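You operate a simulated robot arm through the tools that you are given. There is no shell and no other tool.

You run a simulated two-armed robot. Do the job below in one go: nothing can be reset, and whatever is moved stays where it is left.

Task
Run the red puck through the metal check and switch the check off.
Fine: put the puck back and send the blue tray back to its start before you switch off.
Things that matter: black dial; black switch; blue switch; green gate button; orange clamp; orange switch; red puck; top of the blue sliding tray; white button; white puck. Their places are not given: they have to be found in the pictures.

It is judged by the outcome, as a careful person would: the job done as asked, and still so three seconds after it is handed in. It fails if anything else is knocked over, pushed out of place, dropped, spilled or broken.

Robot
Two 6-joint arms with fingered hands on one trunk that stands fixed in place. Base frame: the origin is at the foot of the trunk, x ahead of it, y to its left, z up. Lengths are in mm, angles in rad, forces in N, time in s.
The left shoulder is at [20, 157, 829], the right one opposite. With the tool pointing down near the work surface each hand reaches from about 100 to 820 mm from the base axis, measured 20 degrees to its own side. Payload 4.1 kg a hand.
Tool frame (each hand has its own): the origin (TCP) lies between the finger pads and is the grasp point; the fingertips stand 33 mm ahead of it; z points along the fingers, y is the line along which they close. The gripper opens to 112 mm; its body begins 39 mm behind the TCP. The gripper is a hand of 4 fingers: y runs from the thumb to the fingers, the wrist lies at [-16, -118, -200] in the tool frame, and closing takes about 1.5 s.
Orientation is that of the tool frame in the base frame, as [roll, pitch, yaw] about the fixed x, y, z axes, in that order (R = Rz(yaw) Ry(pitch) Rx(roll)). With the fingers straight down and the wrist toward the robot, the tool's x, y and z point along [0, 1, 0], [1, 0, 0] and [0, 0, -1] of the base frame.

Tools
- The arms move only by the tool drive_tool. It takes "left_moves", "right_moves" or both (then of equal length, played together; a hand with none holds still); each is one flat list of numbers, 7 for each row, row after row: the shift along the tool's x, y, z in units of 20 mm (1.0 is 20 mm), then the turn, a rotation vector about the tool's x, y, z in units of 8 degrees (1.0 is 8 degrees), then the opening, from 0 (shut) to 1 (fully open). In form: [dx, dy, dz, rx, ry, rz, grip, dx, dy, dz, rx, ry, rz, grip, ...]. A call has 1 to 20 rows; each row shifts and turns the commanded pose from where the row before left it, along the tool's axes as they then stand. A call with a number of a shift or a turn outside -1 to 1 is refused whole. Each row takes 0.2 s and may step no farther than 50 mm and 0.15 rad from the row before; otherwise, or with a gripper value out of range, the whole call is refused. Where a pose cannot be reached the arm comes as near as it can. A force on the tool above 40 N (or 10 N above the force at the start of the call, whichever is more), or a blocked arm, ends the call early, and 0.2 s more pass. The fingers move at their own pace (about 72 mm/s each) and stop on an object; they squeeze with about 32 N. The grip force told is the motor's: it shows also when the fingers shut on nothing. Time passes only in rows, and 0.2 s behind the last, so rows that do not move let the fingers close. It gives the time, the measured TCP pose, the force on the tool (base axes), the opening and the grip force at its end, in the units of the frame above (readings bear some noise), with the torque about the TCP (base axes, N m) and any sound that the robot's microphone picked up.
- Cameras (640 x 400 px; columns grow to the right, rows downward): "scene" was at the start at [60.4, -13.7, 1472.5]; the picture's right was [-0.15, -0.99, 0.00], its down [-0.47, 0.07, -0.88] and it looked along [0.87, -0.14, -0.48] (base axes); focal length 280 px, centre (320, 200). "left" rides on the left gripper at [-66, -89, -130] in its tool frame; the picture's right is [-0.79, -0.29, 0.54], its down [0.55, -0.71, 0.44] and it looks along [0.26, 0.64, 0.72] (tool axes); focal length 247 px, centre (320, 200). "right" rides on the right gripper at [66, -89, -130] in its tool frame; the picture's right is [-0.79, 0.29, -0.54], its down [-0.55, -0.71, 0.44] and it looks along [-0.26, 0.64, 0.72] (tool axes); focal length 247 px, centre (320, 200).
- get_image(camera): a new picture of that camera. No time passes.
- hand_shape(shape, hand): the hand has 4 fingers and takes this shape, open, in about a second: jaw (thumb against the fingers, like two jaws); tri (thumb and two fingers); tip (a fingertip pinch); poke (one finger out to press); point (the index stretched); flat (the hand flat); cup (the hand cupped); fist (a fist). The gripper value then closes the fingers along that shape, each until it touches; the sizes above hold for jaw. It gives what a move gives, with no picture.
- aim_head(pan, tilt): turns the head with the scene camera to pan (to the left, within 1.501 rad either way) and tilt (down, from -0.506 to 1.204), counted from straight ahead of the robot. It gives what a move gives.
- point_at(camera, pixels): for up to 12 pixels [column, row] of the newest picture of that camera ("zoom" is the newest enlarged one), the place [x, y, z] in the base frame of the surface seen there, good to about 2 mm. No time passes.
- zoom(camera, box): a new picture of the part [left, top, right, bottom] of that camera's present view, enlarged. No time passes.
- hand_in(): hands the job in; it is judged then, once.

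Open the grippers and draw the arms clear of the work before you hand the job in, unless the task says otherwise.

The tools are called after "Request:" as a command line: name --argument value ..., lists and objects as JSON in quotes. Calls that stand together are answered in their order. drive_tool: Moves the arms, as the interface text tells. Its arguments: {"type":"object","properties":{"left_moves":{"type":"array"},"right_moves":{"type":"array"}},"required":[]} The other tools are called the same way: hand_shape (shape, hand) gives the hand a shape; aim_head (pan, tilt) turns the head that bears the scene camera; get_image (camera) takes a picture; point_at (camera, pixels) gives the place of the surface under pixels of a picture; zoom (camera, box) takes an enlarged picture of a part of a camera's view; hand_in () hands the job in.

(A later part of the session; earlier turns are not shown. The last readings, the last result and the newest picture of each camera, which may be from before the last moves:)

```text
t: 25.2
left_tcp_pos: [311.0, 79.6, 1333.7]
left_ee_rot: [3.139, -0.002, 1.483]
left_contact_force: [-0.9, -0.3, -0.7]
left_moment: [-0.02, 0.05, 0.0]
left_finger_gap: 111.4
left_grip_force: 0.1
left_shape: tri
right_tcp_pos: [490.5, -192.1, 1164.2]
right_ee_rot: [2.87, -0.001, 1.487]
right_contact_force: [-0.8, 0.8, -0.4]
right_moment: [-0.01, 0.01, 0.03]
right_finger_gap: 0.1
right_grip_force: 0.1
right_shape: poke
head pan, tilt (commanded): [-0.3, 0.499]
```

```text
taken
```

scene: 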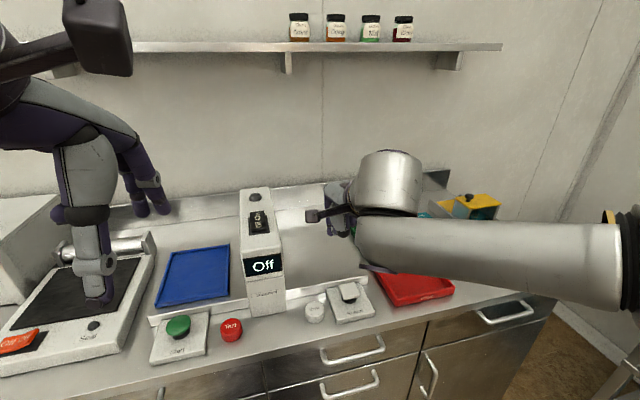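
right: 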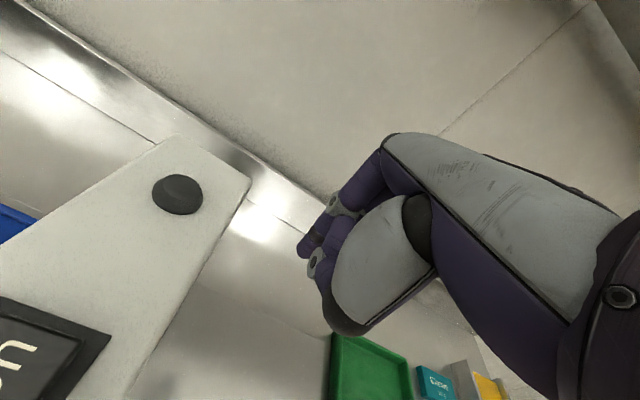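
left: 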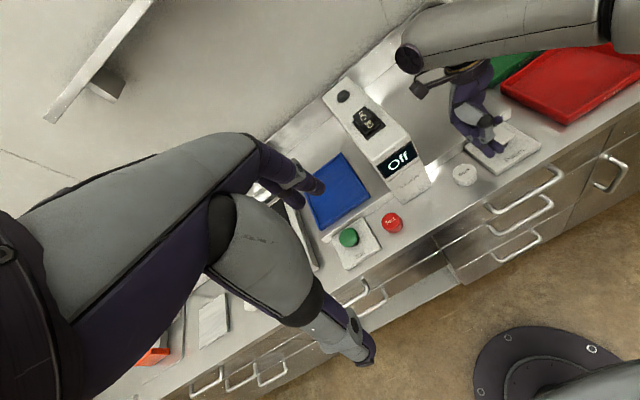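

The hand is at (490,-192,1164) tilted 15.6° forward as asked. I move it above the On end of the rocker, to about (655,-52,1165).

Request:
drive_tool --right_moves '[0.852, 0.817, 0.228, 0, 0, 0, 1, 0.852, 0.817, 0.228, 0, 0, 0, 1, 0.852, 0.817, 0.228, 0, 0, 0, 1, 0.852, 0.817, 0.228, 0, 0, 0, 1, 0.852, 0.817, 0.228, 0, 0, 0, 1, 0.852, 0.817, 0.228, 0, 0, 0, 1, 0.852, 0.817, 0.228, 0, 0, 0, 1, 0.852, 0.817, 0.228, 0, 0, 0, 1, 0.852, 0.817, 0.228, 0, 0, 0, 1]'

Request:
get_image --camera "scene"

Request:
get_image --camera "right"

Request:
get_image --camera "left"

```text
t: 27.2
left_tcp_pos: [310.5, 79.5, 1333.5]
left_ee_rot: [3.139, -0.001, 1.484]
left_contact_force: [-0.8, -0.3, 0.4]
left_moment: [0.01, 0.0, -0.03]
left_finger_gap: 111.5
left_grip_force: 0.1
left_shape: tri
right_tcp_pos: [654.0, -52.9, 1161.9]
right_ee_rot: [2.873, -0.002, 1.485]
right_contact_force: [-0.5, -0.9, 0.6]
right_moment: [0.05, 0.0, 0.01]
right_finger_gap: 0.1
right_grip_force: 0.1
right_shape: poke
head pan, tilt (commanded): [-0.3, 0.499]
```

```text
taken
```

scene: 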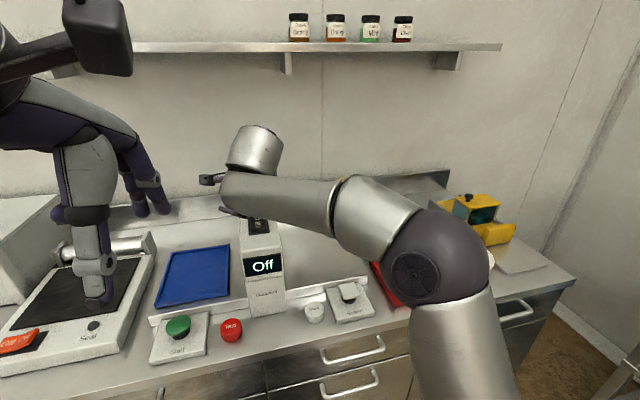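

```text
taken
```

right: 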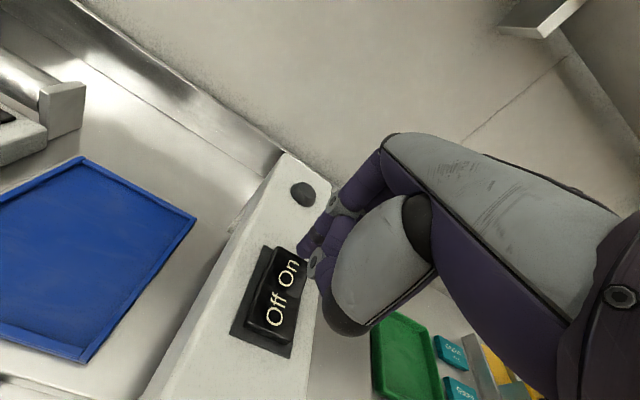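

```text
taken
```

left: 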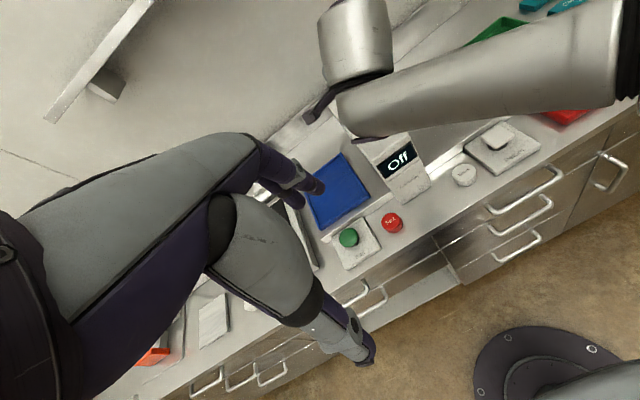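

The fingertips hover about 22 mm above the On end (around (315,255) in the right picture). I press straight down in small steps.

Request:
drive_tool --right_moves '[0, -0.135, 0.48, 0, 0, 0, 1, 0, -0.135, 0.48, 0, 0, 0, 1, 0, -0.07, 0.24, 0, 0, 0, 1, 0, -0.07, 0.24, 0, 0, 0, 1]'

Request:
zoom --camera "scene" --box '[200, 190, 320, 310]'

Request:
get_image --camera "right"

```text
t: 28.2
left_tcp_pos: [311.5, 78.8, 1333.3]
left_ee_rot: [3.139, -0.001, 1.483]
left_contact_force: [0.7, 0.3, 0.0]
left_moment: [-0.01, -0.04, 0.02]
left_finger_gap: 111.8
left_grip_force: 0.1
left_shape: tri
right_tcp_pos: [654.6, -53.3, 1134.7]
right_ee_rot: [2.869, -0.002, 1.488]
right_contact_force: [1.3, 0.4, 9.5]
right_moment: [-0.1, -0.11, 0.02]
right_finger_gap: 0.0
right_grip_force: 0.0
right_shape: poke
head pan, tilt (commanded): [-0.3, 0.499]
```

```text
3.33 times, centred on (260, 250) of scene
```

zoom: 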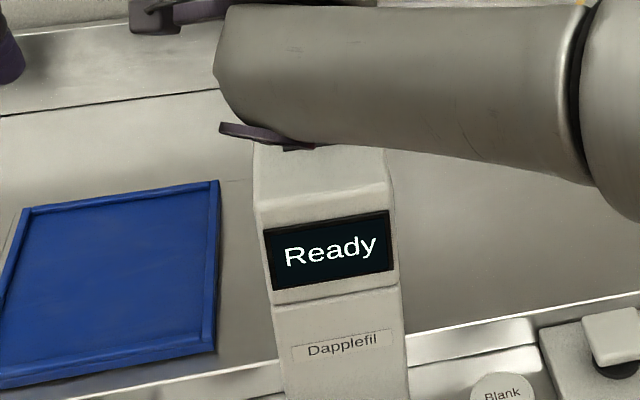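

```text
taken
```

right: 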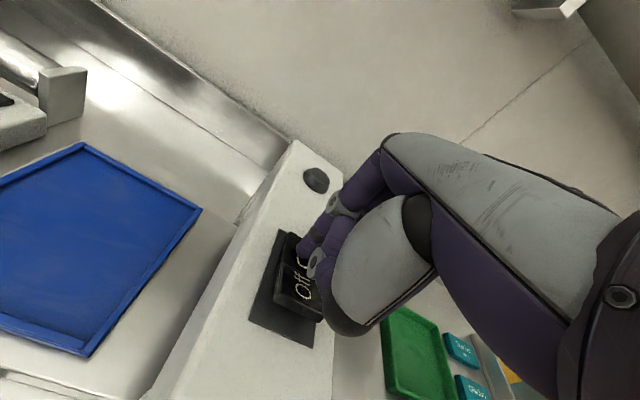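

The screen now reads "Ready", so the check is on. I lift the right hand and move it to the right, clear of the gate.

Request:
drive_tool --right_moves '[0, 0.269, -0.963, 0, 0, 0, 1, 0, 0.269, -0.963, 0, 0, 0, 1, -0.96, -0.495, -0.14, 0, 0, 0, 1, -0.96, -0.495, -0.14, 0, 0, 0, 1, -0.96, -0.495, -0.14, 0, 0, 0, 1, -0.96, -0.495, -0.14, 0, 0, 0, 1, -0.96, -0.495, -0.14, 0, 0, 0, 1, -0.96, -0.495, -0.14, 0, 0, 0, 1, -0.96, -0.495, -0.14, 0, 0, 0, 1, -0.96, -0.495, -0.14, 0, 0, 0, 1]'

Request:
aim_head --pan -0.05 --tilt 0.6

Request:
get_image --camera "scene"

```text
t: 30.4
left_tcp_pos: [312.4, 79.4, 1334.4]
left_ee_rot: [3.14, -0.001, 1.484]
left_contact_force: [0.0, 0.6, 0.0]
left_moment: [-0.01, 0.0, 0.01]
left_finger_gap: 111.4
left_grip_force: 0.1
left_shape: tri
right_tcp_pos: [559.3, -198.1, 1173.9]
right_ee_rot: [2.873, 0.0, 1.484]
right_contact_force: [0.4, 0.3, 0.0]
right_moment: [-0.02, 0.02, -0.04]
right_finger_gap: 0.1
right_grip_force: 0.0
right_shape: poke
head pan, tilt (commanded): [-0.3, 0.499]
```

```text
t: 31.2
left_tcp_pos: [311.6, 79.1, 1334.2]
left_ee_rot: [3.14, -0.002, 1.484]
left_contact_force: [0.5, -0.1, 0.2]
left_moment: [-0.02, 0.01, 0.0]
left_finger_gap: 111.5
left_grip_force: 0.0
left_shape: tri
right_tcp_pos: [559.8, -199.9, 1175.2]
right_ee_rot: [2.873, -0.001, 1.484]
right_contact_force: [-0.3, 0.2, 0.4]
right_moment: [-0.02, -0.01, -0.01]
right_finger_gap: 0.3
right_grip_force: 0.0
right_shape: poke
head pan, tilt (commanded): [-0.051, 0.6]
```

```text
taken
```

scene: 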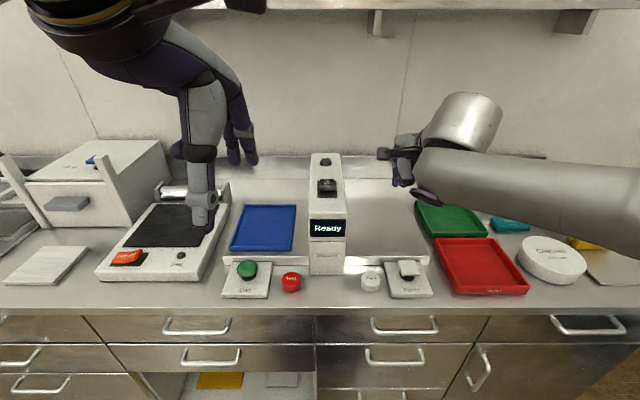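

The check is Ready and the right arm is clear. I zoom in on the left hand (tri shape) to measure its thumb and finger tips.

Request:
zoom --camera "scene" --box '[160, 70, 280, 240]'

Request:
point_at --camera "scene" --pixels '[[198, 228], [209, 225], [198, 215], [232, 160], [251, 160], [232, 150], [250, 150], [205, 155], [178, 155]]'

```text
2.35 times, centred on (220, 155) of scene
```

zoom: 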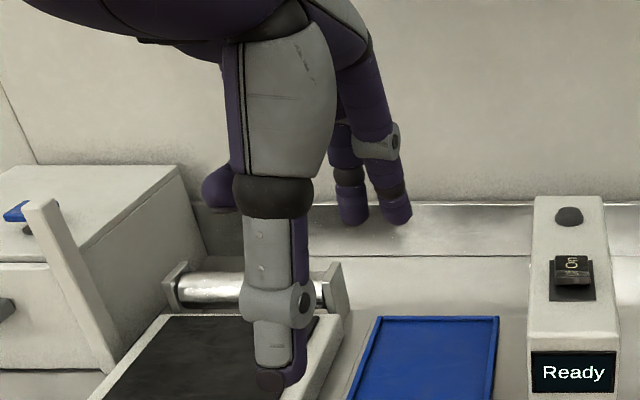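

```text
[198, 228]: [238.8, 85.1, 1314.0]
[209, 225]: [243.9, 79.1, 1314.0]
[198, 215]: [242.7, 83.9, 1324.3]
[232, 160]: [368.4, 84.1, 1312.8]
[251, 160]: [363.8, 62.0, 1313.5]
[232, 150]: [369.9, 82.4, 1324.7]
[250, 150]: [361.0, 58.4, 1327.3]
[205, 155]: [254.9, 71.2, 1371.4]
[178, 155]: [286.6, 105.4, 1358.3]
```

The thumb and two fingertips of the left hand are symmetrical about its TCP. I measure the rail front, gate leg and Start plate edges around the red puck.

Request:
zoom --camera "scene" --box '[215, 195, 355, 305]'

Request:
point_at --camera "zoom" --pixels '[[350, 240], [350, 252], [350, 270], [350, 290], [435, 230], [438, 335], [435, 300], [250, 300], [250, 360], [350, 315], [350, 345], [352, 370]]'

```text
3.64 times, centred on (285, 250) of scene
```

zoom: 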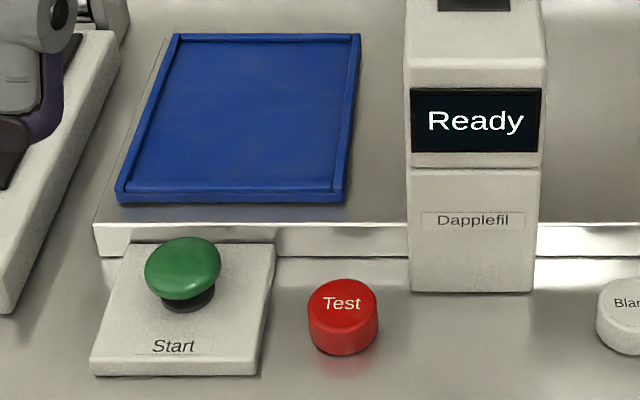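

```text
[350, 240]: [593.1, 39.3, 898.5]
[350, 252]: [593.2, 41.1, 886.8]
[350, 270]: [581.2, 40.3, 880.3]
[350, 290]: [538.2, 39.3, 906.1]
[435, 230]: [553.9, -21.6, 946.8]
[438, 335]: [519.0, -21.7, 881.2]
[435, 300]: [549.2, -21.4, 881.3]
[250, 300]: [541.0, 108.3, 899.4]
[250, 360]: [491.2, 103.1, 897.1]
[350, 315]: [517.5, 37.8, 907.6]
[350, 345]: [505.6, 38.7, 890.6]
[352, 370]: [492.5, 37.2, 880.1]
```

Rail front is at x≈593, gate's left side at y≈-4, Start plate edge at y≈98; the puck (centre ≈(527,43), top z 907) has room. I bring the left hand above the puck with the fingers half closed (gap ≈70 mm).

Request:
drive_tool --left_moves '[-0.05, 0.642, 0.982, 0, 0, 0, 0.62, -0.05, 0.642, 0.982, 0, 0, 0, 0.62, -0.05, 0.642, 0.982, 0, 0, 0, 0.62, -0.05, 0.642, 0.982, 0, 0, 0, 0.62, -0.05, 0.642, 0.982, 0, 0, 0, 0.62, -0.05, 0.642, 0.982, 0, 0, 0, 0.62, -0.05, 0.642, 0.982, 0, 0, 0, 0.62, -0.05, 0.642, 0.982, 0, 0, 0, 0.62, -0.05, 0.642, 0.982, 0, 0, 0, 0.62, -0.05, 0.642, 0.982, 0, 0, 0, 0.62, -0.05, 0.642, 0.982, 0, 0, 0, 0.62, -0.05, 0.642, 0.982, 0, 0, 0, 0.62, -0.05, 0.642, 0.982, 0, 0, 0, 0.62, -0.05, 0.642, 0.982, 0, 0, 0, 0.62, -0.05, 0.642, 0.982, 0, 0, 0, 0.62, -0.05, 0.642, 0.982, 0, 0, 0, 0.62, -0.05, 0.642, 0.982, 0, 0, 0, 0.62]'

Request:
get_image --camera "scene"

Request:
get_image --camera "left"

```text
t: 34.8
left_tcp_pos: [525.9, 43.3, 1000.1]
left_ee_rot: [-3.141, -0.003, 1.483]
left_contact_force: [0.4, 0.3, 0.1]
left_moment: [0.01, 0.02, -0.05]
left_finger_gap: 69.8
left_grip_force: 0.1
left_shape: tri
right_tcp_pos: [558.9, -198.4, 1174.7]
right_ee_rot: [2.875, -0.001, 1.487]
right_contact_force: [0.0, -0.2, 1.1]
right_moment: [-0.01, -0.04, -0.02]
right_finger_gap: 0.1
right_grip_force: 0.1
right_shape: poke
head pan, tilt (commanded): [-0.051, 0.6]
```

```text
taken
```

scene: 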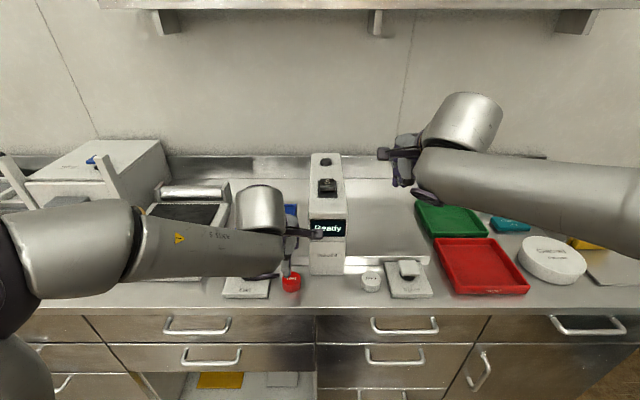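

```text
taken
```

left: 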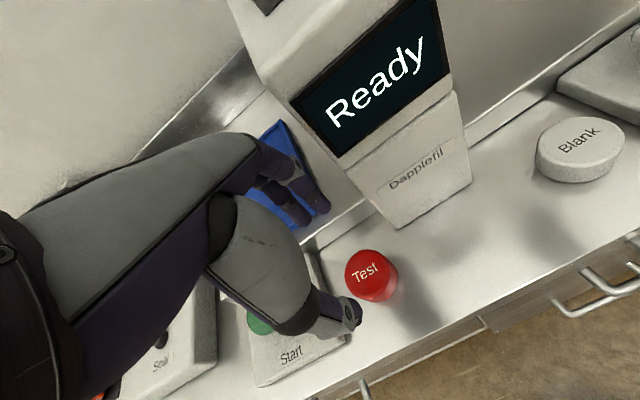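

The left hand is over the puck. I measure the thumb tip, fingertips and puck in the left picture for alignment.

Request:
zoom --camera "left" --box '[240, 150, 440, 340]'

Request:
point_at --camera "left" --pixels '[[356, 312], [356, 325], [345, 330], [318, 205], [298, 215], [325, 200], [370, 262], [352, 265], [392, 268], [371, 250], [368, 283]]'

```text
2.11 times, centred on (340, 245) of left
```

zoom: 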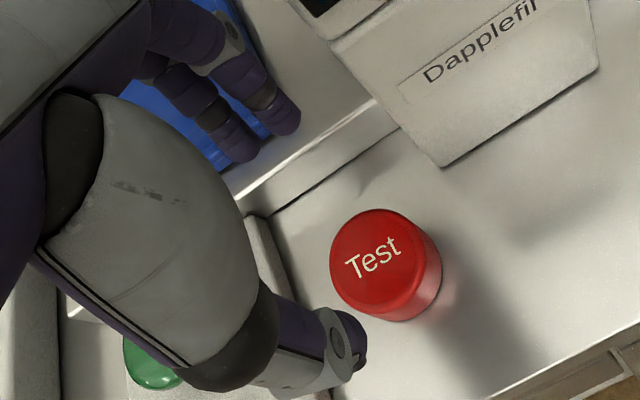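

```text
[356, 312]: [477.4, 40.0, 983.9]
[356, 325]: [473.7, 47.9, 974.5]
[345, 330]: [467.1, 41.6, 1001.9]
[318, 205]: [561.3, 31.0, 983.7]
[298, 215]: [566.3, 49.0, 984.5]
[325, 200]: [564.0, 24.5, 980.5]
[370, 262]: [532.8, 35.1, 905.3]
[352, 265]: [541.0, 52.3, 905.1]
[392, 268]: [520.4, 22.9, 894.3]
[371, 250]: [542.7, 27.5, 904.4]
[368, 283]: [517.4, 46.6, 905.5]
```

I take the puck's top centre from the zoom picture at about (375,262), with its edges.

Request:
point_at --camera "zoom" --pixels '[[375, 262], [336, 240], [415, 285], [385, 214], [368, 305], [332, 275], [425, 250]]'

```text
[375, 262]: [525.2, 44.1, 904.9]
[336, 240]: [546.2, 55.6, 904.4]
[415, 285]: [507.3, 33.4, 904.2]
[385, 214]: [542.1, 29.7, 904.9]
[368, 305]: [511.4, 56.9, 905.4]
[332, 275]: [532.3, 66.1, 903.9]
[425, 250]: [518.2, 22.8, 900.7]
```

The puck's centre is (527,44), under the left TCP (526,43). I lower the hand to TCP z≈921 so the fingertips end some 8 mm above the table.

Request:
drive_tool --left_moves '[0, 0, 1, 0, 0, 0, 0.62, 0, 0, 1, 0, 0, 0, 0.62, 0, 0, 1, 0, 0, 0, 0.62, 0, 0, 0.6, 0, 0, 0, 0.62, 0, 0, 0.35, 0, 0, 0, 0.62]'

Request:
get_image --camera "left"

Request:
get_image --camera "scene"

```text
t: 36.0
left_tcp_pos: [527.4, 42.7, 923.1]
left_ee_rot: [3.14, -0.001, 1.483]
left_contact_force: [0.4, -0.4, 0.4]
left_moment: [0.0, -0.01, -0.01]
left_finger_gap: 69.9
left_grip_force: 0.0
left_shape: tri
right_tcp_pos: [559.4, -199.5, 1174.0]
right_ee_rot: [2.874, 0.0, 1.484]
right_contact_force: [-0.3, -0.3, -0.2]
right_moment: [0.01, 0.03, -0.03]
right_finger_gap: 0.0
right_grip_force: 0.0
right_shape: poke
head pan, tilt (commanded): [-0.051, 0.6]
```

```text
taken
```

left: 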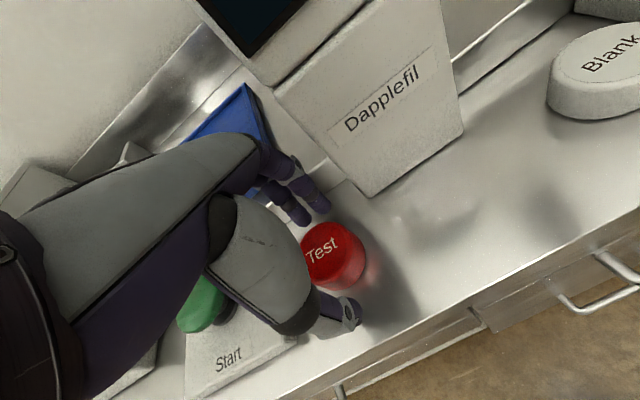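

```text
taken
```

scene: 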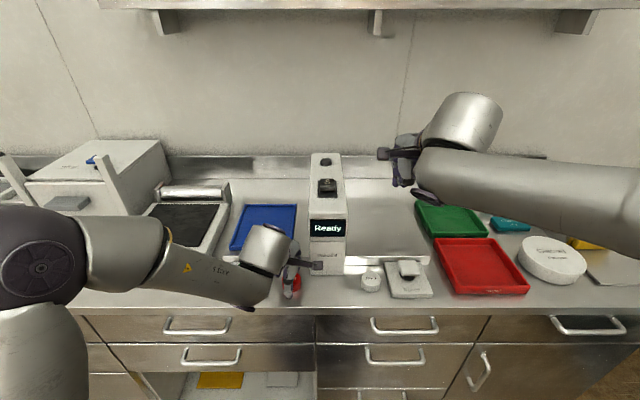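

The thumb and fingers straddle the puck with no contact. I lower 4 mm more and close the hand.

Request:
drive_tool --left_moves '[0, 0, 0.2, 0, 0, 0, 0.62, 0, 0, 0, 0, 0, 0, 0.4, 0, 0, 0, 0, 0, 0, 0.2, 0, 0, 0, 0, 0, 0, 0.1, 0, 0, 0, 0, 0, 0, 0, 0, 0, 0, 0, 0, 0, 0, 0, 0, 0, 0, 0, 0, 0]'

Request:
get_image --camera "left"

```text
t: 37.6
left_tcp_pos: [527.8, 43.9, 918.2]
left_ee_rot: [3.14, -0.002, 1.485]
left_contact_force: [-0.5, -0.2, 0.2]
left_moment: [0.01, 0.02, 0.03]
left_finger_gap: 39.5
left_grip_force: 31.7
left_shape: tri
right_tcp_pos: [559.5, -198.7, 1174.8]
right_ee_rot: [2.873, 0.001, 1.484]
right_contact_force: [0.1, 0.1, -0.1]
right_moment: [0.04, -0.02, 0.0]
right_finger_gap: 0.0
right_grip_force: 0.0
right_shape: poke
head pan, tilt (commanded): [-0.051, 0.6]
```

```text
taken
```

left: 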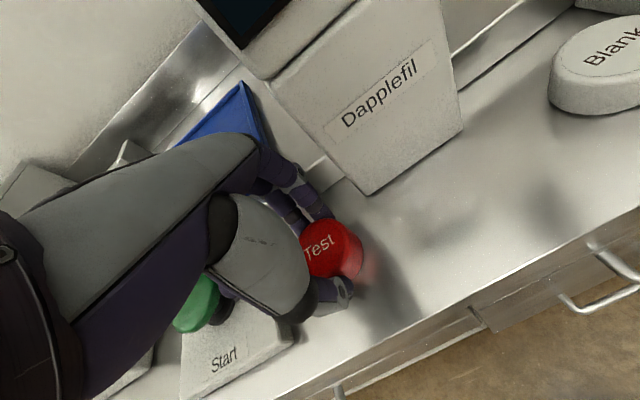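

Gripped (gap 39.5 mm, 31.7 N). I lift the puck to TCP z≈1014 and carry it left and forward over the blue tray, to about (695,125).

Request:
drive_tool --left_moves '[0, 0, -0.6, 0, 0, 0, 0, 0, 0, -1, 0, 0, 0, 0, 0, 0, -1, 0, 0, 0, 0, 0, 0, -1, 0, 0, 0, 0, 0, 0, -1.0, 0, 0, 0, 0, 0.95, 0.6, -0.2, 0, 0, 0, 0, 0.95, 0.6, 0, 0, 0, 0, 0, 0.95, 0.6, 0, 0, 0, 0, 0, 0.95, 0.6, 0, 0, 0, 0, 0, 0.95, 0.6, 0, 0, 0, 0, 0, 0, 1, 0, 0, 0, 0, 0, 0, 1, 0, 0, 0, 0, 0, 0, 1, 0, 0, 0, 0, 0, 0, 1, 0, 0, 0, 0, 0, 0, 1, 0, 0, 0, 0, 0]'

Request:
get_image --camera "left"

Request:
get_image --camera "scene"

```text
t: 40.8
left_tcp_pos: [695.5, 123.9, 1014.6]
left_ee_rot: [3.139, -0.002, 1.484]
left_contact_force: [0.2, -0.4, -0.2]
left_moment: [-0.01, -0.04, 0.02]
left_finger_gap: 39.7
left_grip_force: 31.5
left_shape: tri
right_tcp_pos: [558.8, -198.8, 1174.9]
right_ee_rot: [2.871, -0.001, 1.485]
right_contact_force: [-0.1, -0.1, 0.4]
right_moment: [-0.03, 0.0, 0.01]
right_finger_gap: 0.0
right_grip_force: 0.1
right_shape: poke
head pan, tilt (commanded): [-0.051, 0.6]
```

```text
taken
```

left: 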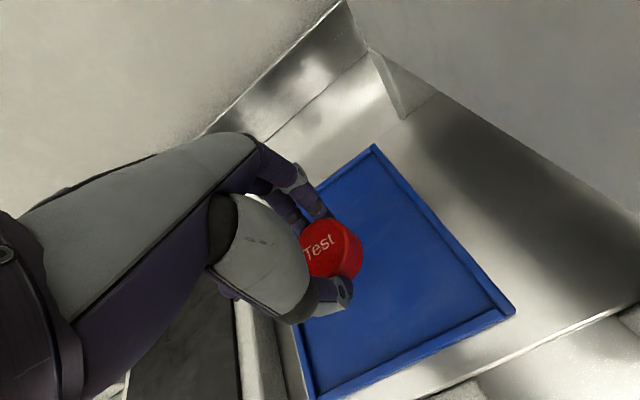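

```text
taken
```

scene: 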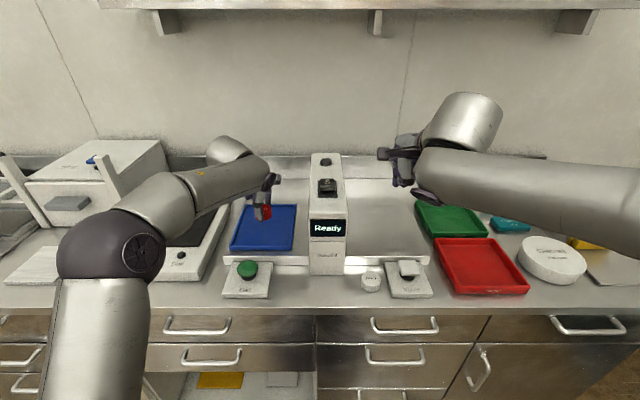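

The puck is held over the blue tray. I measure the tray rim and floor in the left picture to set it down centrally.

Request:
point_at --camera "left" --pixels '[[375, 150], [508, 313], [318, 392], [440, 250], [420, 320], [365, 180], [380, 230], [450, 345], [330, 330]]'

Request:
zoom --camera "scene" --box '[220, 160, 320, 260]'

```text
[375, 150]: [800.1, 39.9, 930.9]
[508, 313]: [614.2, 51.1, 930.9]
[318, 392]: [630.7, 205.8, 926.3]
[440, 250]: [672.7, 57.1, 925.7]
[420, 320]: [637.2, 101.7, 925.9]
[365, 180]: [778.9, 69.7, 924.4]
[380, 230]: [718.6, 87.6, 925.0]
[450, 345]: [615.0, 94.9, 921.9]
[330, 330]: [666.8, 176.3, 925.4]
```

```text
4.00 times, centred on (270, 210) of scene
```

zoom: 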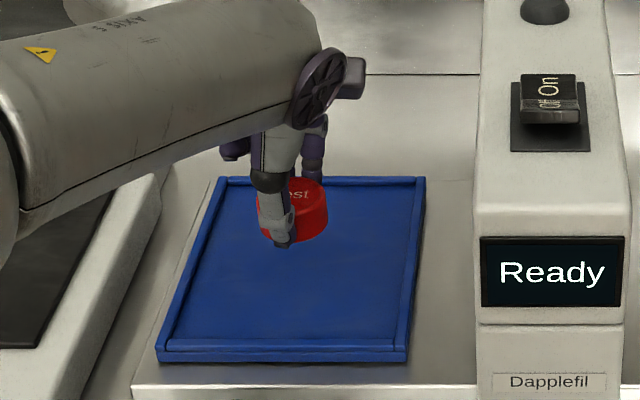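

Tray floor is z≈925 (rim 931), spanning x 612–802, y 45–203. I lower the puck to about 1 mm above the floor and read the force.

Request:
drive_tool --left_moves '[0, 0.2, 0.9, 0, 0, 0, 0, 0, 0, 0.9, 0, 0, 0, 0, 0, 0, 0.4, 0, 0, 0, 0, 0, 0, 0.2, 0, 0, 0, 0, 0, 0, 0.1, 0, 0, 0, 0]'

```text
t: 42.0
left_tcp_pos: [697.1, 123.8, 965.2]
left_ee_rot: [3.138, 0.0, 1.484]
left_contact_force: [-0.6, -0.5, 2.8]
left_moment: [0.02, 0.0, 0.01]
left_finger_gap: 39.7
left_grip_force: 32.1
left_shape: tri
right_tcp_pos: [559.6, -198.0, 1173.8]
right_ee_rot: [2.874, 0.0, 1.484]
right_contact_force: [-0.3, 0.0, -0.6]
right_moment: [-0.02, -0.01, -0.04]
right_finger_gap: 0.0
right_grip_force: 0.1
right_shape: poke
head pan, tilt (commanded): [-0.051, 0.6]
```

A 2.8 N upward force shows the puck touches the tray floor. I open the fingers, let them settle and lift straight up.

Request:
drive_tool --left_moves '[0, 0, 0, 0, 0, 0, 0.4, 0, 0, 0, 0, 0, 0, 0.5, 0, 0, 0, 0, 0, 0, 0.62, 0, 0, 0, 0, 0, 0, 0.62, 0, 0, -0.5, 0, 0, 0, 0.62, 0, 0, -1, 0, 0, 0, 0.62, 0, 0, -1, 0, 0, 0, 0.62, 0, 0, -1, 0, 0, 0, 0.62]'

Request:
get_image --camera "left"

Request:
zoom --camera "scene" --box '[200, 150, 360, 310]'

```text
t: 43.8
left_tcp_pos: [699.4, 123.5, 1033.1]
left_ee_rot: [3.142, -0.001, 1.482]
left_contact_force: [-0.6, -0.1, -0.2]
left_moment: [0.03, 0.0, 0.02]
left_finger_gap: 68.9
left_grip_force: 0.0
left_shape: tri
right_tcp_pos: [560.0, -200.7, 1176.0]
right_ee_rot: [2.873, -0.001, 1.486]
right_contact_force: [0.8, -0.3, -0.1]
right_moment: [-0.01, 0.01, 0.01]
right_finger_gap: 0.2
right_grip_force: 0.0
right_shape: poke
head pan, tilt (commanded): [-0.051, 0.6]
```

```text
taken
```

left: 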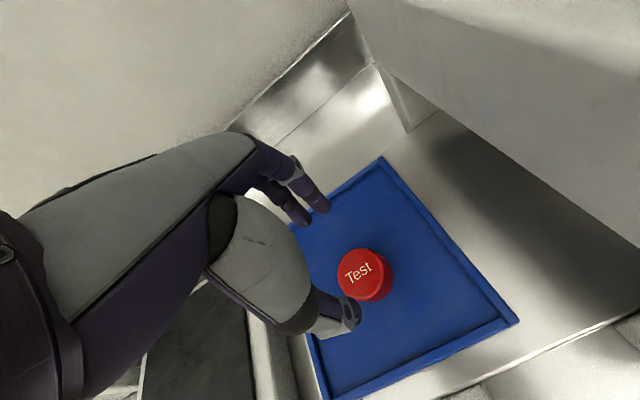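

```text
2.50 times, centred on (280, 230) of scene
```

zoom: 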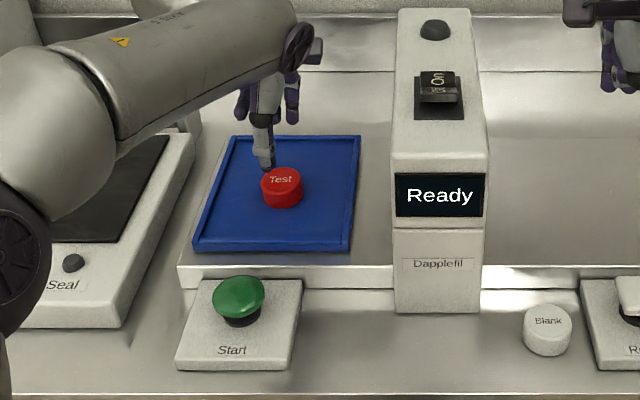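

The red puck sits in the tray and the check still reads Ready. I measure the green button in the zoom and draw the left hand back over it at height.

Request:
point_at --camera "zoom" --pixels '[[240, 285], [240, 293], [240, 305], [216, 296], [264, 292], [240, 278], [232, 350]]'

Request:
drive_tool --left_moves '[0.0875, -0.975, 0, 0, 0, 0, 0.62, 0.0875, -0.975, 0, 0, 0, 0, 0.62, 0.0875, -0.975, 0, 0, 0, 0, 0.62, 0.0875, -0.975, 0, 0, 0, 0, 0.62, 0.0875, -0.975, 0, 0, 0, 0, 0.62, 0.0875, -0.975, 0, 0, 0, 0, 0.62, 0.0875, -0.975, 0, 0, 0, 0, 0.62, 0.0875, -0.975, 0, 0, 0, 0, 0.62]'

Request:
hand_shape --shape "poke" --hand "left"

Request:
get_image --camera "left"

Request:
get_image --camera "scene"

```text
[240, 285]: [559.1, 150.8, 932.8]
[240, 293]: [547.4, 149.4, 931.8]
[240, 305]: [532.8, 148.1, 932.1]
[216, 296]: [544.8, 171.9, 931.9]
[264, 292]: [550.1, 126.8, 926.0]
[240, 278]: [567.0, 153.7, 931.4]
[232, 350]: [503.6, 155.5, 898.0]
```

```text
t: 45.6
left_tcp_pos: [544.3, 150.9, 1032.8]
left_ee_rot: [3.141, -0.002, 1.483]
left_contact_force: [0.6, 0.2, -1.4]
left_moment: [0.03, 0.0, 0.02]
left_finger_gap: 69.3
left_grip_force: 0.0
left_shape: tri
right_tcp_pos: [558.5, -199.6, 1174.3]
right_ee_rot: [2.872, 0.0, 1.486]
right_contact_force: [0.4, -0.4, 0.4]
right_moment: [0.0, -0.03, 0.0]
right_finger_gap: 0.3
right_grip_force: 0.0
right_shape: poke
head pan, tilt (commanded): [-0.051, 0.6]
```

```text
t: 46.5
left_tcp_pos: [544.1, 151.3, 1032.9]
left_ee_rot: [3.141, -0.002, 1.485]
left_contact_force: [0.2, 0.0, -0.1]
left_moment: [0.03, -0.03, -0.01]
left_finger_gap: 0.0
left_grip_force: 0.1
left_shape: poke
right_tcp_pos: [559.8, -198.3, 1174.6]
right_ee_rot: [2.873, 0.0, 1.485]
right_contact_force: [0.2, -0.3, 0.4]
right_moment: [-0.06, 0.03, 0.01]
right_finger_gap: 0.0
right_grip_force: 0.1
right_shape: poke
head pan, tilt (commanded): [-0.051, 0.6]
```

```text
taken
```

left: 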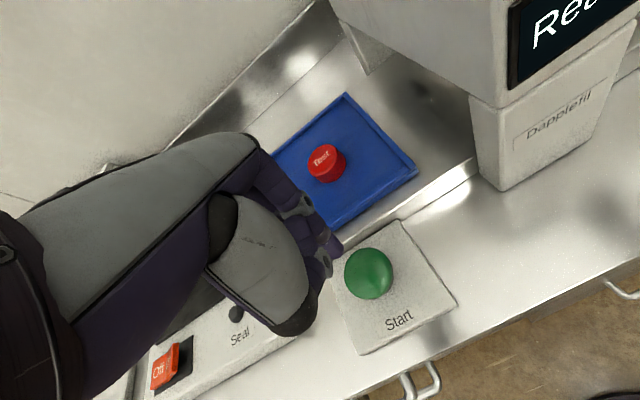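

```text
taken
```

scene: 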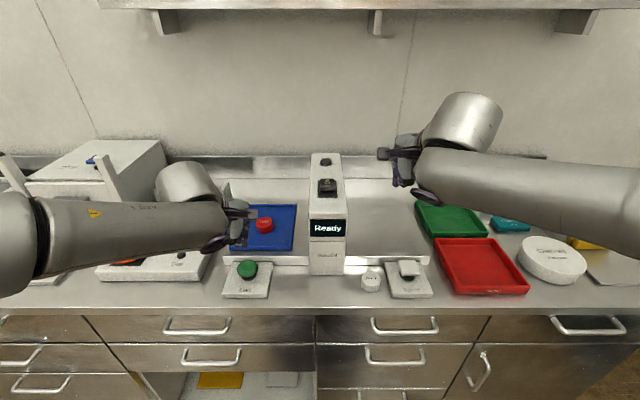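

The poke finger is above the green button (centre ≈(548,150), top z 932). I go down to it and press a few millimetres.

Request:
drive_tool --left_moves '[-0.08, 0.2, 1, 0, 0, 0, 1, 0, 0, 1, 0, 0, 0, 1, 0, 0, 1, 0, 0, 0, 1, 0, 0, 0.4, 0, 0, 0, 1, 0, 0, 0.2, 0, 0, 0, 1, 0, 0, 0.2, 0, 0, 0, 1]'

Request:
get_image --camera "scene"

Request:
get_image --camera "left"

```text
t: 47.9
left_tcp_pos: [547.4, 149.4, 958.9]
left_ee_rot: [3.14, -0.001, 1.484]
left_contact_force: [1.8, 0.2, 2.2]
left_moment: [0.02, -0.04, 0.0]
left_finger_gap: 0.0
left_grip_force: 0.0
left_shape: poke
right_tcp_pos: [559.0, -198.7, 1174.7]
right_ee_rot: [2.873, 0.001, 1.486]
right_contact_force: [-0.3, 0.3, -0.1]
right_moment: [0.0, -0.03, 0.0]
right_finger_gap: 0.0
right_grip_force: 0.1
right_shape: poke
head pan, tilt (commanded): [-0.051, 0.6]
```

```text
taken
```

scene: 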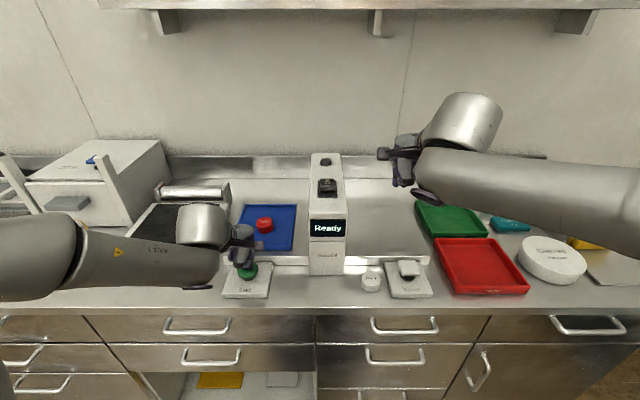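

```text
taken
```

left: 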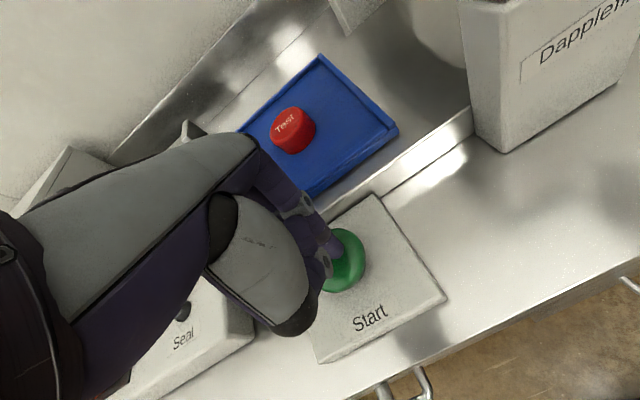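

Light contact (2.2 N) and still Ready. I press further by a few millimetres.

Request:
drive_tool --left_moves '[0, 0, 0.15, 0, 0, 0, 1, 0, 0, 0.15, 0, 0, 0, 1]'

Request:
get_image --camera "scene"

```text
t: 48.5
left_tcp_pos: [548.7, 149.3, 951.3]
left_ee_rot: [3.137, -0.001, 1.482]
left_contact_force: [-1.1, 0.1, 4.8]
left_moment: [0.07, 0.04, 0.02]
left_finger_gap: 0.0
left_grip_force: 0.0
left_shape: poke
right_tcp_pos: [559.4, -197.8, 1175.3]
right_ee_rot: [2.873, 0.0, 1.486]
right_contact_force: [0.7, -0.1, 0.2]
right_moment: [0.03, -0.02, 0.02]
right_finger_gap: 0.2
right_grip_force: 0.0
right_shape: poke
head pan, tilt (commanded): [-0.051, 0.6]
heard: click
```

```text
taken
```

scene: 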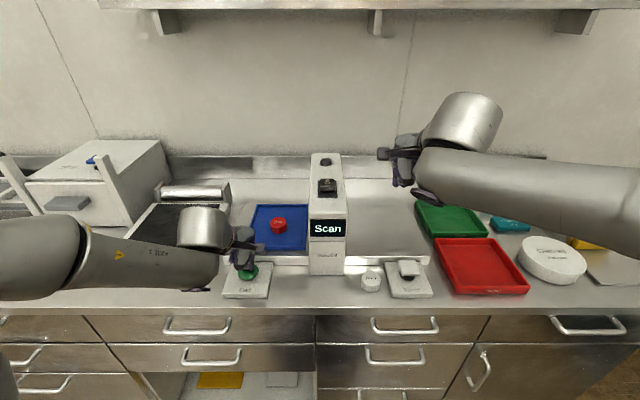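

A click was heard, the screen reads "Scan" and the tray is moving. I lift the left hand off the button and let the scan run.

Request:
drive_tool --left_moves '[0, 0, -1, 0, 0, 0, 1, 0, 0, -1, 0, 0, 0, 1, 0, 0, -1, 0, 0, 0, 1, 0, 0, 0, 0, 0, 0, 1, 0, 0, 0, 0, 0, 0, 1]'

Request:
get_image --camera "scene"

```text
t: 49.7
left_tcp_pos: [549.5, 149.9, 1014.5]
left_ee_rot: [3.139, -0.002, 1.483]
left_contact_force: [0.1, -0.2, 0.2]
left_moment: [0.02, -0.03, -0.02]
left_finger_gap: 0.2
left_grip_force: 0.0
left_shape: poke
right_tcp_pos: [559.4, -200.2, 1174.4]
right_ee_rot: [2.874, 0.0, 1.485]
right_contact_force: [-0.4, 0.3, -0.4]
right_moment: [0.0, -0.04, -0.02]
right_finger_gap: 0.2
right_grip_force: 0.2
right_shape: poke
head pan, tilt (commanded): [-0.051, 0.6]
```

```text
taken
```

scene: 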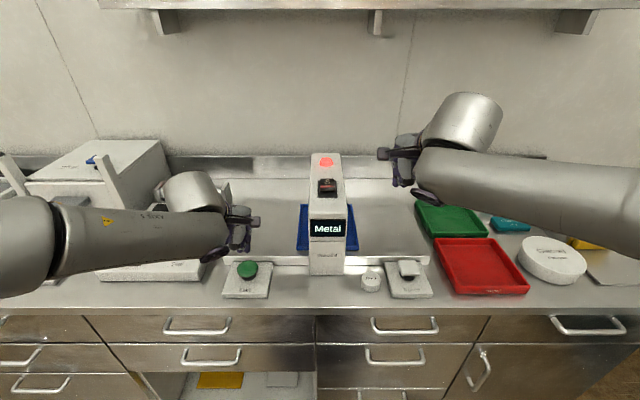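

The screen reads "Metal" with the red lamp lit while the tray passes under the gate. I shape the right hand to tri for fetching the puck while the tray goes on.

Request:
hand_shape --shape "tri" --hand "right"

Request:
drive_tool --left_moves '[0, 0, -0.5, 0, 0, 0, 1, 0, 0, 0, 0, 0, 0, 1, 0, 0, 0, 0, 0, 0, 1, 0, 0, 0, 0, 0, 0, 1, 0, 0, 0, 0, 0, 0, 1]'

Request:
get_image --camera "scene"

Request:
get_image --camera "right"

```text
t: 50.6
left_tcp_pos: [549.4, 149.7, 1013.1]
left_ee_rot: [3.139, -0.002, 1.484]
left_contact_force: [0.4, -0.2, -0.4]
left_moment: [0.01, -0.02, 0.01]
left_finger_gap: 0.0
left_grip_force: 0.2
left_shape: poke
right_tcp_pos: [558.3, -198.6, 1175.2]
right_ee_rot: [2.872, 0.0, 1.486]
right_contact_force: [0.0, 0.2, 0.0]
right_moment: [0.02, -0.01, 0.02]
right_finger_gap: 112.0
right_grip_force: 0.0
right_shape: tri
head pan, tilt (commanded): [-0.051, 0.6]
```

```text
t: 51.8
left_tcp_pos: [548.0, 149.8, 1023.1]
left_ee_rot: [3.14, -0.001, 1.483]
left_contact_force: [-0.1, -0.2, -0.4]
left_moment: [0.01, 0.02, 0.02]
left_finger_gap: 0.0
left_grip_force: 0.1
left_shape: poke
right_tcp_pos: [558.5, -198.0, 1174.2]
right_ee_rot: [2.872, 0.0, 1.485]
right_contact_force: [0.1, -0.4, -0.1]
right_moment: [-0.03, 0.0, -0.05]
right_finger_gap: 112.1
right_grip_force: 0.1
right_shape: tri
head pan, tilt (commanded): [-0.051, 0.6]
```

```text
taken
```

scene: 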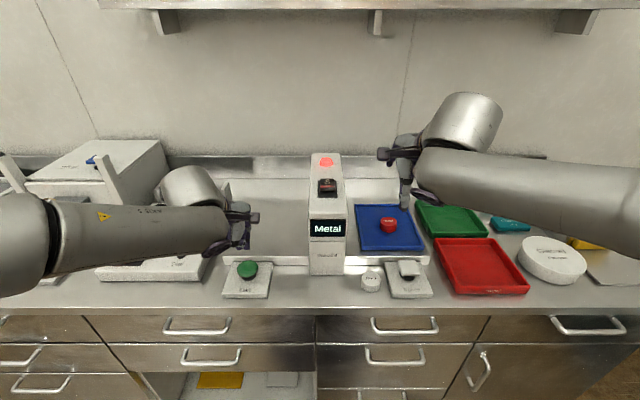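

```text
taken
```

right: 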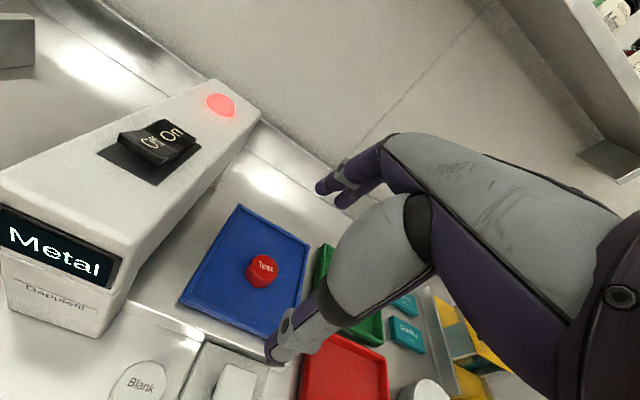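

The tray with the puck has come out on the right side and the screen reads Metal. I draw the left hand up and back out of the way, then check that the tray has stopped.

Request:
drive_tool --left_moves '[0, -0.5, -0.9, 0, 0, 0, 1, 0, -0.9, -0.9, 0, 0, 0, 1, 0, -0.987, -0.805, 0, 0, 0, 1, 0, -0.987, -0.805, 0, 0, 0, 1, 0, -0.987, -0.805, 0, 0, 0, 1, 0, -0.987, -0.805, 0, 0, 0, 1, 0, -0.987, -0.805, 0, 0, 0, 1, 0, -0.987, -0.805, 0, 0, 0, 1, 0, -0.987, -0.805, 0, 0, 0, 1, 0, -0.987, -0.805, 0, 0, 0, 1]'

Request:
get_image --camera "scene"

Request:
get_image --camera "right"

Request:
point_at --camera "right" --pixels '[[262, 263], [264, 272], [250, 268], [278, 270], [265, 284], [238, 206], [182, 302], [305, 245], [200, 330]]'

```text
t: 54.0
left_tcp_pos: [364.2, 165.0, 1187.6]
left_ee_rot: [3.14, -0.002, 1.484]
left_contact_force: [-0.1, -0.8, 0.0]
left_moment: [0.05, 0.0, -0.02]
left_finger_gap: 0.0
left_grip_force: 0.2
left_shape: poke
right_tcp_pos: [558.8, -198.0, 1173.4]
right_ee_rot: [2.874, -0.001, 1.485]
right_contact_force: [0.5, 0.1, 0.3]
right_moment: [0.03, -0.02, -0.01]
right_finger_gap: 112.0
right_grip_force: 0.0
right_shape: tri
head pan, tilt (commanded): [-0.051, 0.6]
```

```text
taken
```

scene: 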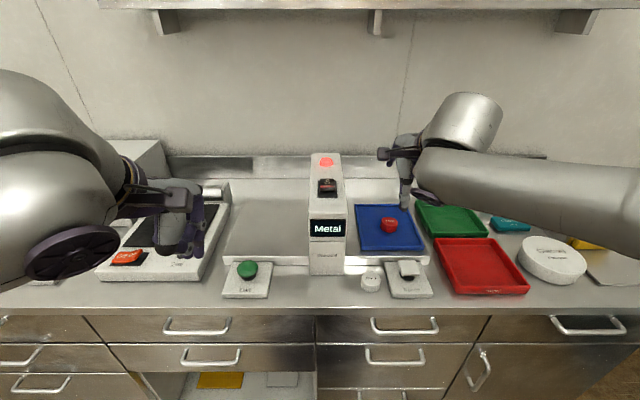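

```text
taken
```

right: 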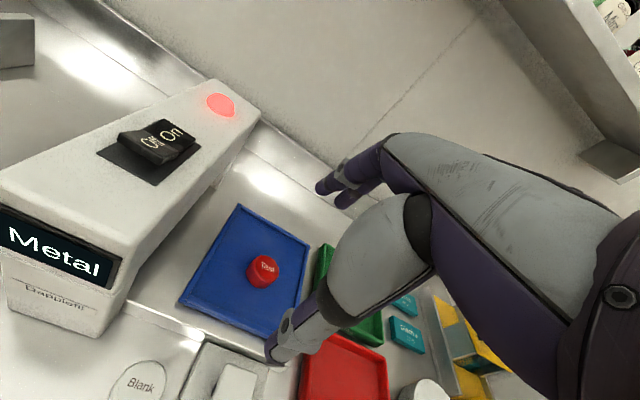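

```text
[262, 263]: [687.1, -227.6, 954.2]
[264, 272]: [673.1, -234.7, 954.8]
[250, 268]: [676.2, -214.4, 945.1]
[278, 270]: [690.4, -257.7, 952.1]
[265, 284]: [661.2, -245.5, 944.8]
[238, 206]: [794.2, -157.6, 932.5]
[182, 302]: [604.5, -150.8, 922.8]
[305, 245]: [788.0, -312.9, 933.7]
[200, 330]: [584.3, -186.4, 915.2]
```

The tray is at rest (same pixels as before). I zoom the right and scene views to fix the puck's centre.

Request:
zoom --camera "scene" --box '[350, 195, 430, 255]'

Request:
point_at --camera "zoom" --pixels '[[320, 220], [310, 200], [310, 185], [315, 240], [250, 215], [385, 215], [100, 120], [470, 120], [60, 360], [560, 360], [200, 330]]'

Request:
zoom --camera "right" --box '[220, 220, 310, 310]'

```text
6.67 times, centred on (390, 225) of scene
```

zoom: 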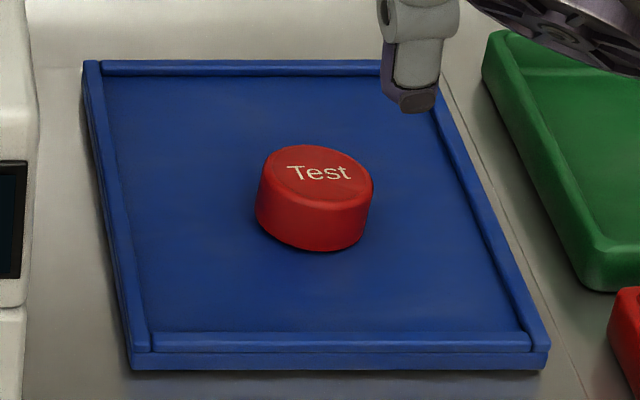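

```text
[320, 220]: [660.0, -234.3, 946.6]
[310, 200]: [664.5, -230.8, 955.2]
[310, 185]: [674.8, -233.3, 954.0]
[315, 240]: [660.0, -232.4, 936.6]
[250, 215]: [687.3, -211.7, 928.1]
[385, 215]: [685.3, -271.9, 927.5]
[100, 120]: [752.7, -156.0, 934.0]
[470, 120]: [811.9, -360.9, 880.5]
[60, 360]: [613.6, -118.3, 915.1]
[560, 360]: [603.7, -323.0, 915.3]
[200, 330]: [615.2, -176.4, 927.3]
```

```text
4.44 times, centred on (265, 265) of right
```

zoom: 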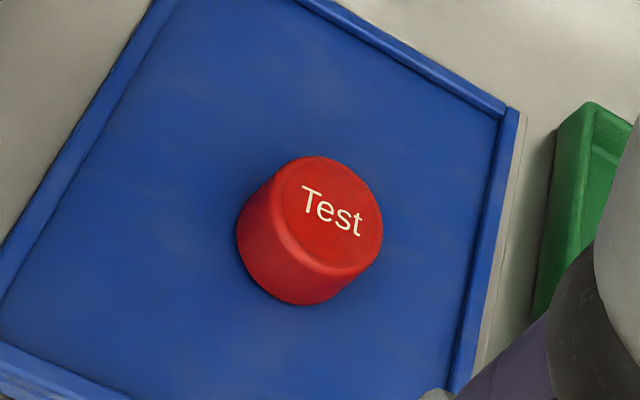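

I measure the puck's top rim in the right zoom: centre near (333,215).

Request:
point_at --camera "zoom" --pixels '[[332, 215], [312, 160], [350, 264], [286, 195], [378, 232], [360, 180], [300, 250], [330, 350], [420, 240], [150, 200]]'

```text
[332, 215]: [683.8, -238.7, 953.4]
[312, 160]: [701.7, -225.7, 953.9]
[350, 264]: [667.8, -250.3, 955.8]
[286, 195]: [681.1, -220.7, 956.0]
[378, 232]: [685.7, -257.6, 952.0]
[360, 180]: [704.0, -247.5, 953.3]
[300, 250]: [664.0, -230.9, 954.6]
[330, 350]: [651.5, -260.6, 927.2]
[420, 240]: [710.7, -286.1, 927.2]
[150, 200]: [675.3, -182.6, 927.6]
```

The puck's centre is (684,-239) with the tray floor at z≈927. I straighten the right hand to vertical and bring it above the puck at z≈1030 with a 70 mm gap.

Request:
drive_tool --right_moves '[0, 0, 0, 0.96, 0, 0, 0.62, 0, 0, 0, 0.96, 0, 0, 0.62, -0.188, 0.8, 0.9, 0, 0, 0, 0.62, -0.188, 0.8, 0.9, 0, 0, 0, 0.62, -0.188, 0.8, 0.9, 0, 0, 0, 0.62, -0.188, 0.8, 0.9, 0, 0, 0, 0.62, -0.188, 0.8, 0.9, 0, 0, 0, 0.62, -0.188, 0.8, 0.9, 0, 0, 0, 0.62, -0.188, 0.8, 0.9, 0, 0, 0, 0.62, -0.188, 0.8, 0.9, 0, 0, 0, 0.62]'

Request:
get_image --camera "right"

Request:
get_image --camera "scene"

```text
t: 56.2
left_tcp_pos: [363.8, 165.0, 1187.7]
left_ee_rot: [3.14, -0.002, 1.484]
left_contact_force: [-0.4, 0.0, 0.4]
left_moment: [0.01, -0.02, 0.04]
left_finger_gap: 0.0
left_grip_force: 0.1
left_shape: poke
right_tcp_pos: [686.6, -240.2, 1031.8]
right_ee_rot: [3.14, 0.0, 1.485]
right_contact_force: [0.5, -1.3, -0.3]
right_moment: [0.01, -0.03, -0.03]
right_finger_gap: 69.6
right_grip_force: 0.0
right_shape: tri
head pan, tilt (commanded): [-0.051, 0.6]
```

```text
taken
```

right: 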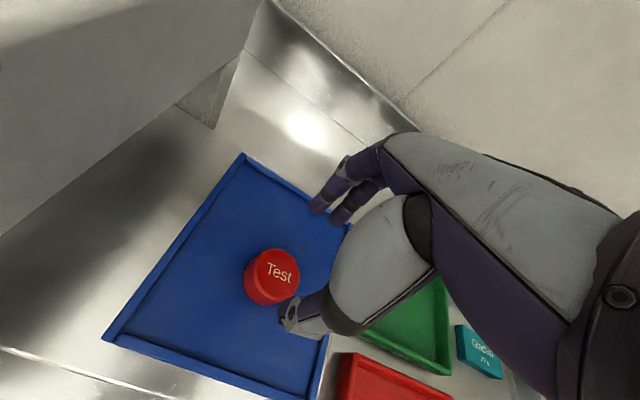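

```text
taken
```

scene: 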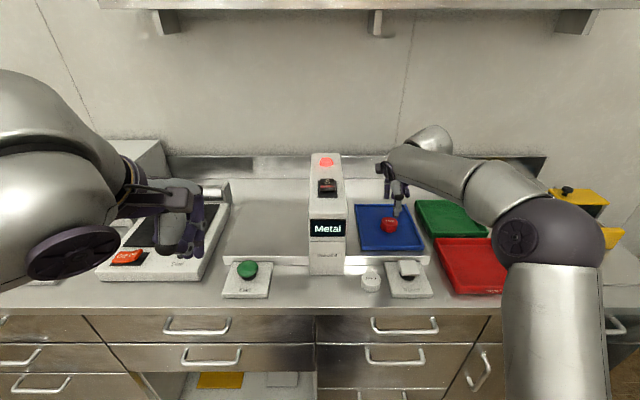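

The right hand is above the puck. I re-measure the puck's top from this closer view.

Request:
zoom --camera "right" --box '[220, 230, 330, 330]'

Request:
point_at --camera "right" --pixels '[[276, 270], [262, 252], [293, 287], [255, 268], [298, 272], [285, 252], [262, 288], [290, 318], [318, 205], [338, 222]]'

```text
4.00 times, centred on (275, 280) of right
```

zoom: 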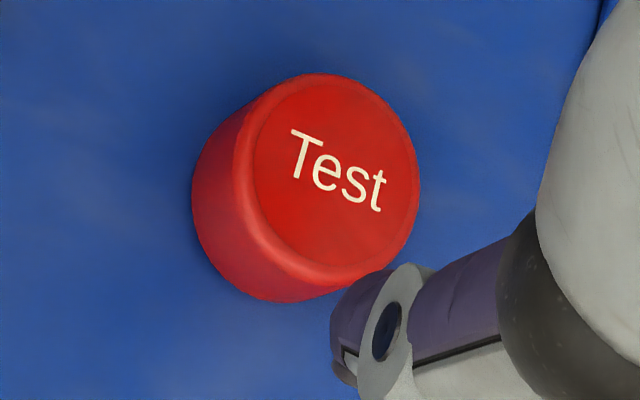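

```text
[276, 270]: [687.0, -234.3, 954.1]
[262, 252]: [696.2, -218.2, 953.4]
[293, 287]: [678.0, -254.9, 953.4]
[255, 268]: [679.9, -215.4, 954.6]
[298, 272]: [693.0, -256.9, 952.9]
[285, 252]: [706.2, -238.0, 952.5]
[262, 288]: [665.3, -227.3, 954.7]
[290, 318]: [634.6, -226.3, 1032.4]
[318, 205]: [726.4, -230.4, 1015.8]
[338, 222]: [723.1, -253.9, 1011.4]
```

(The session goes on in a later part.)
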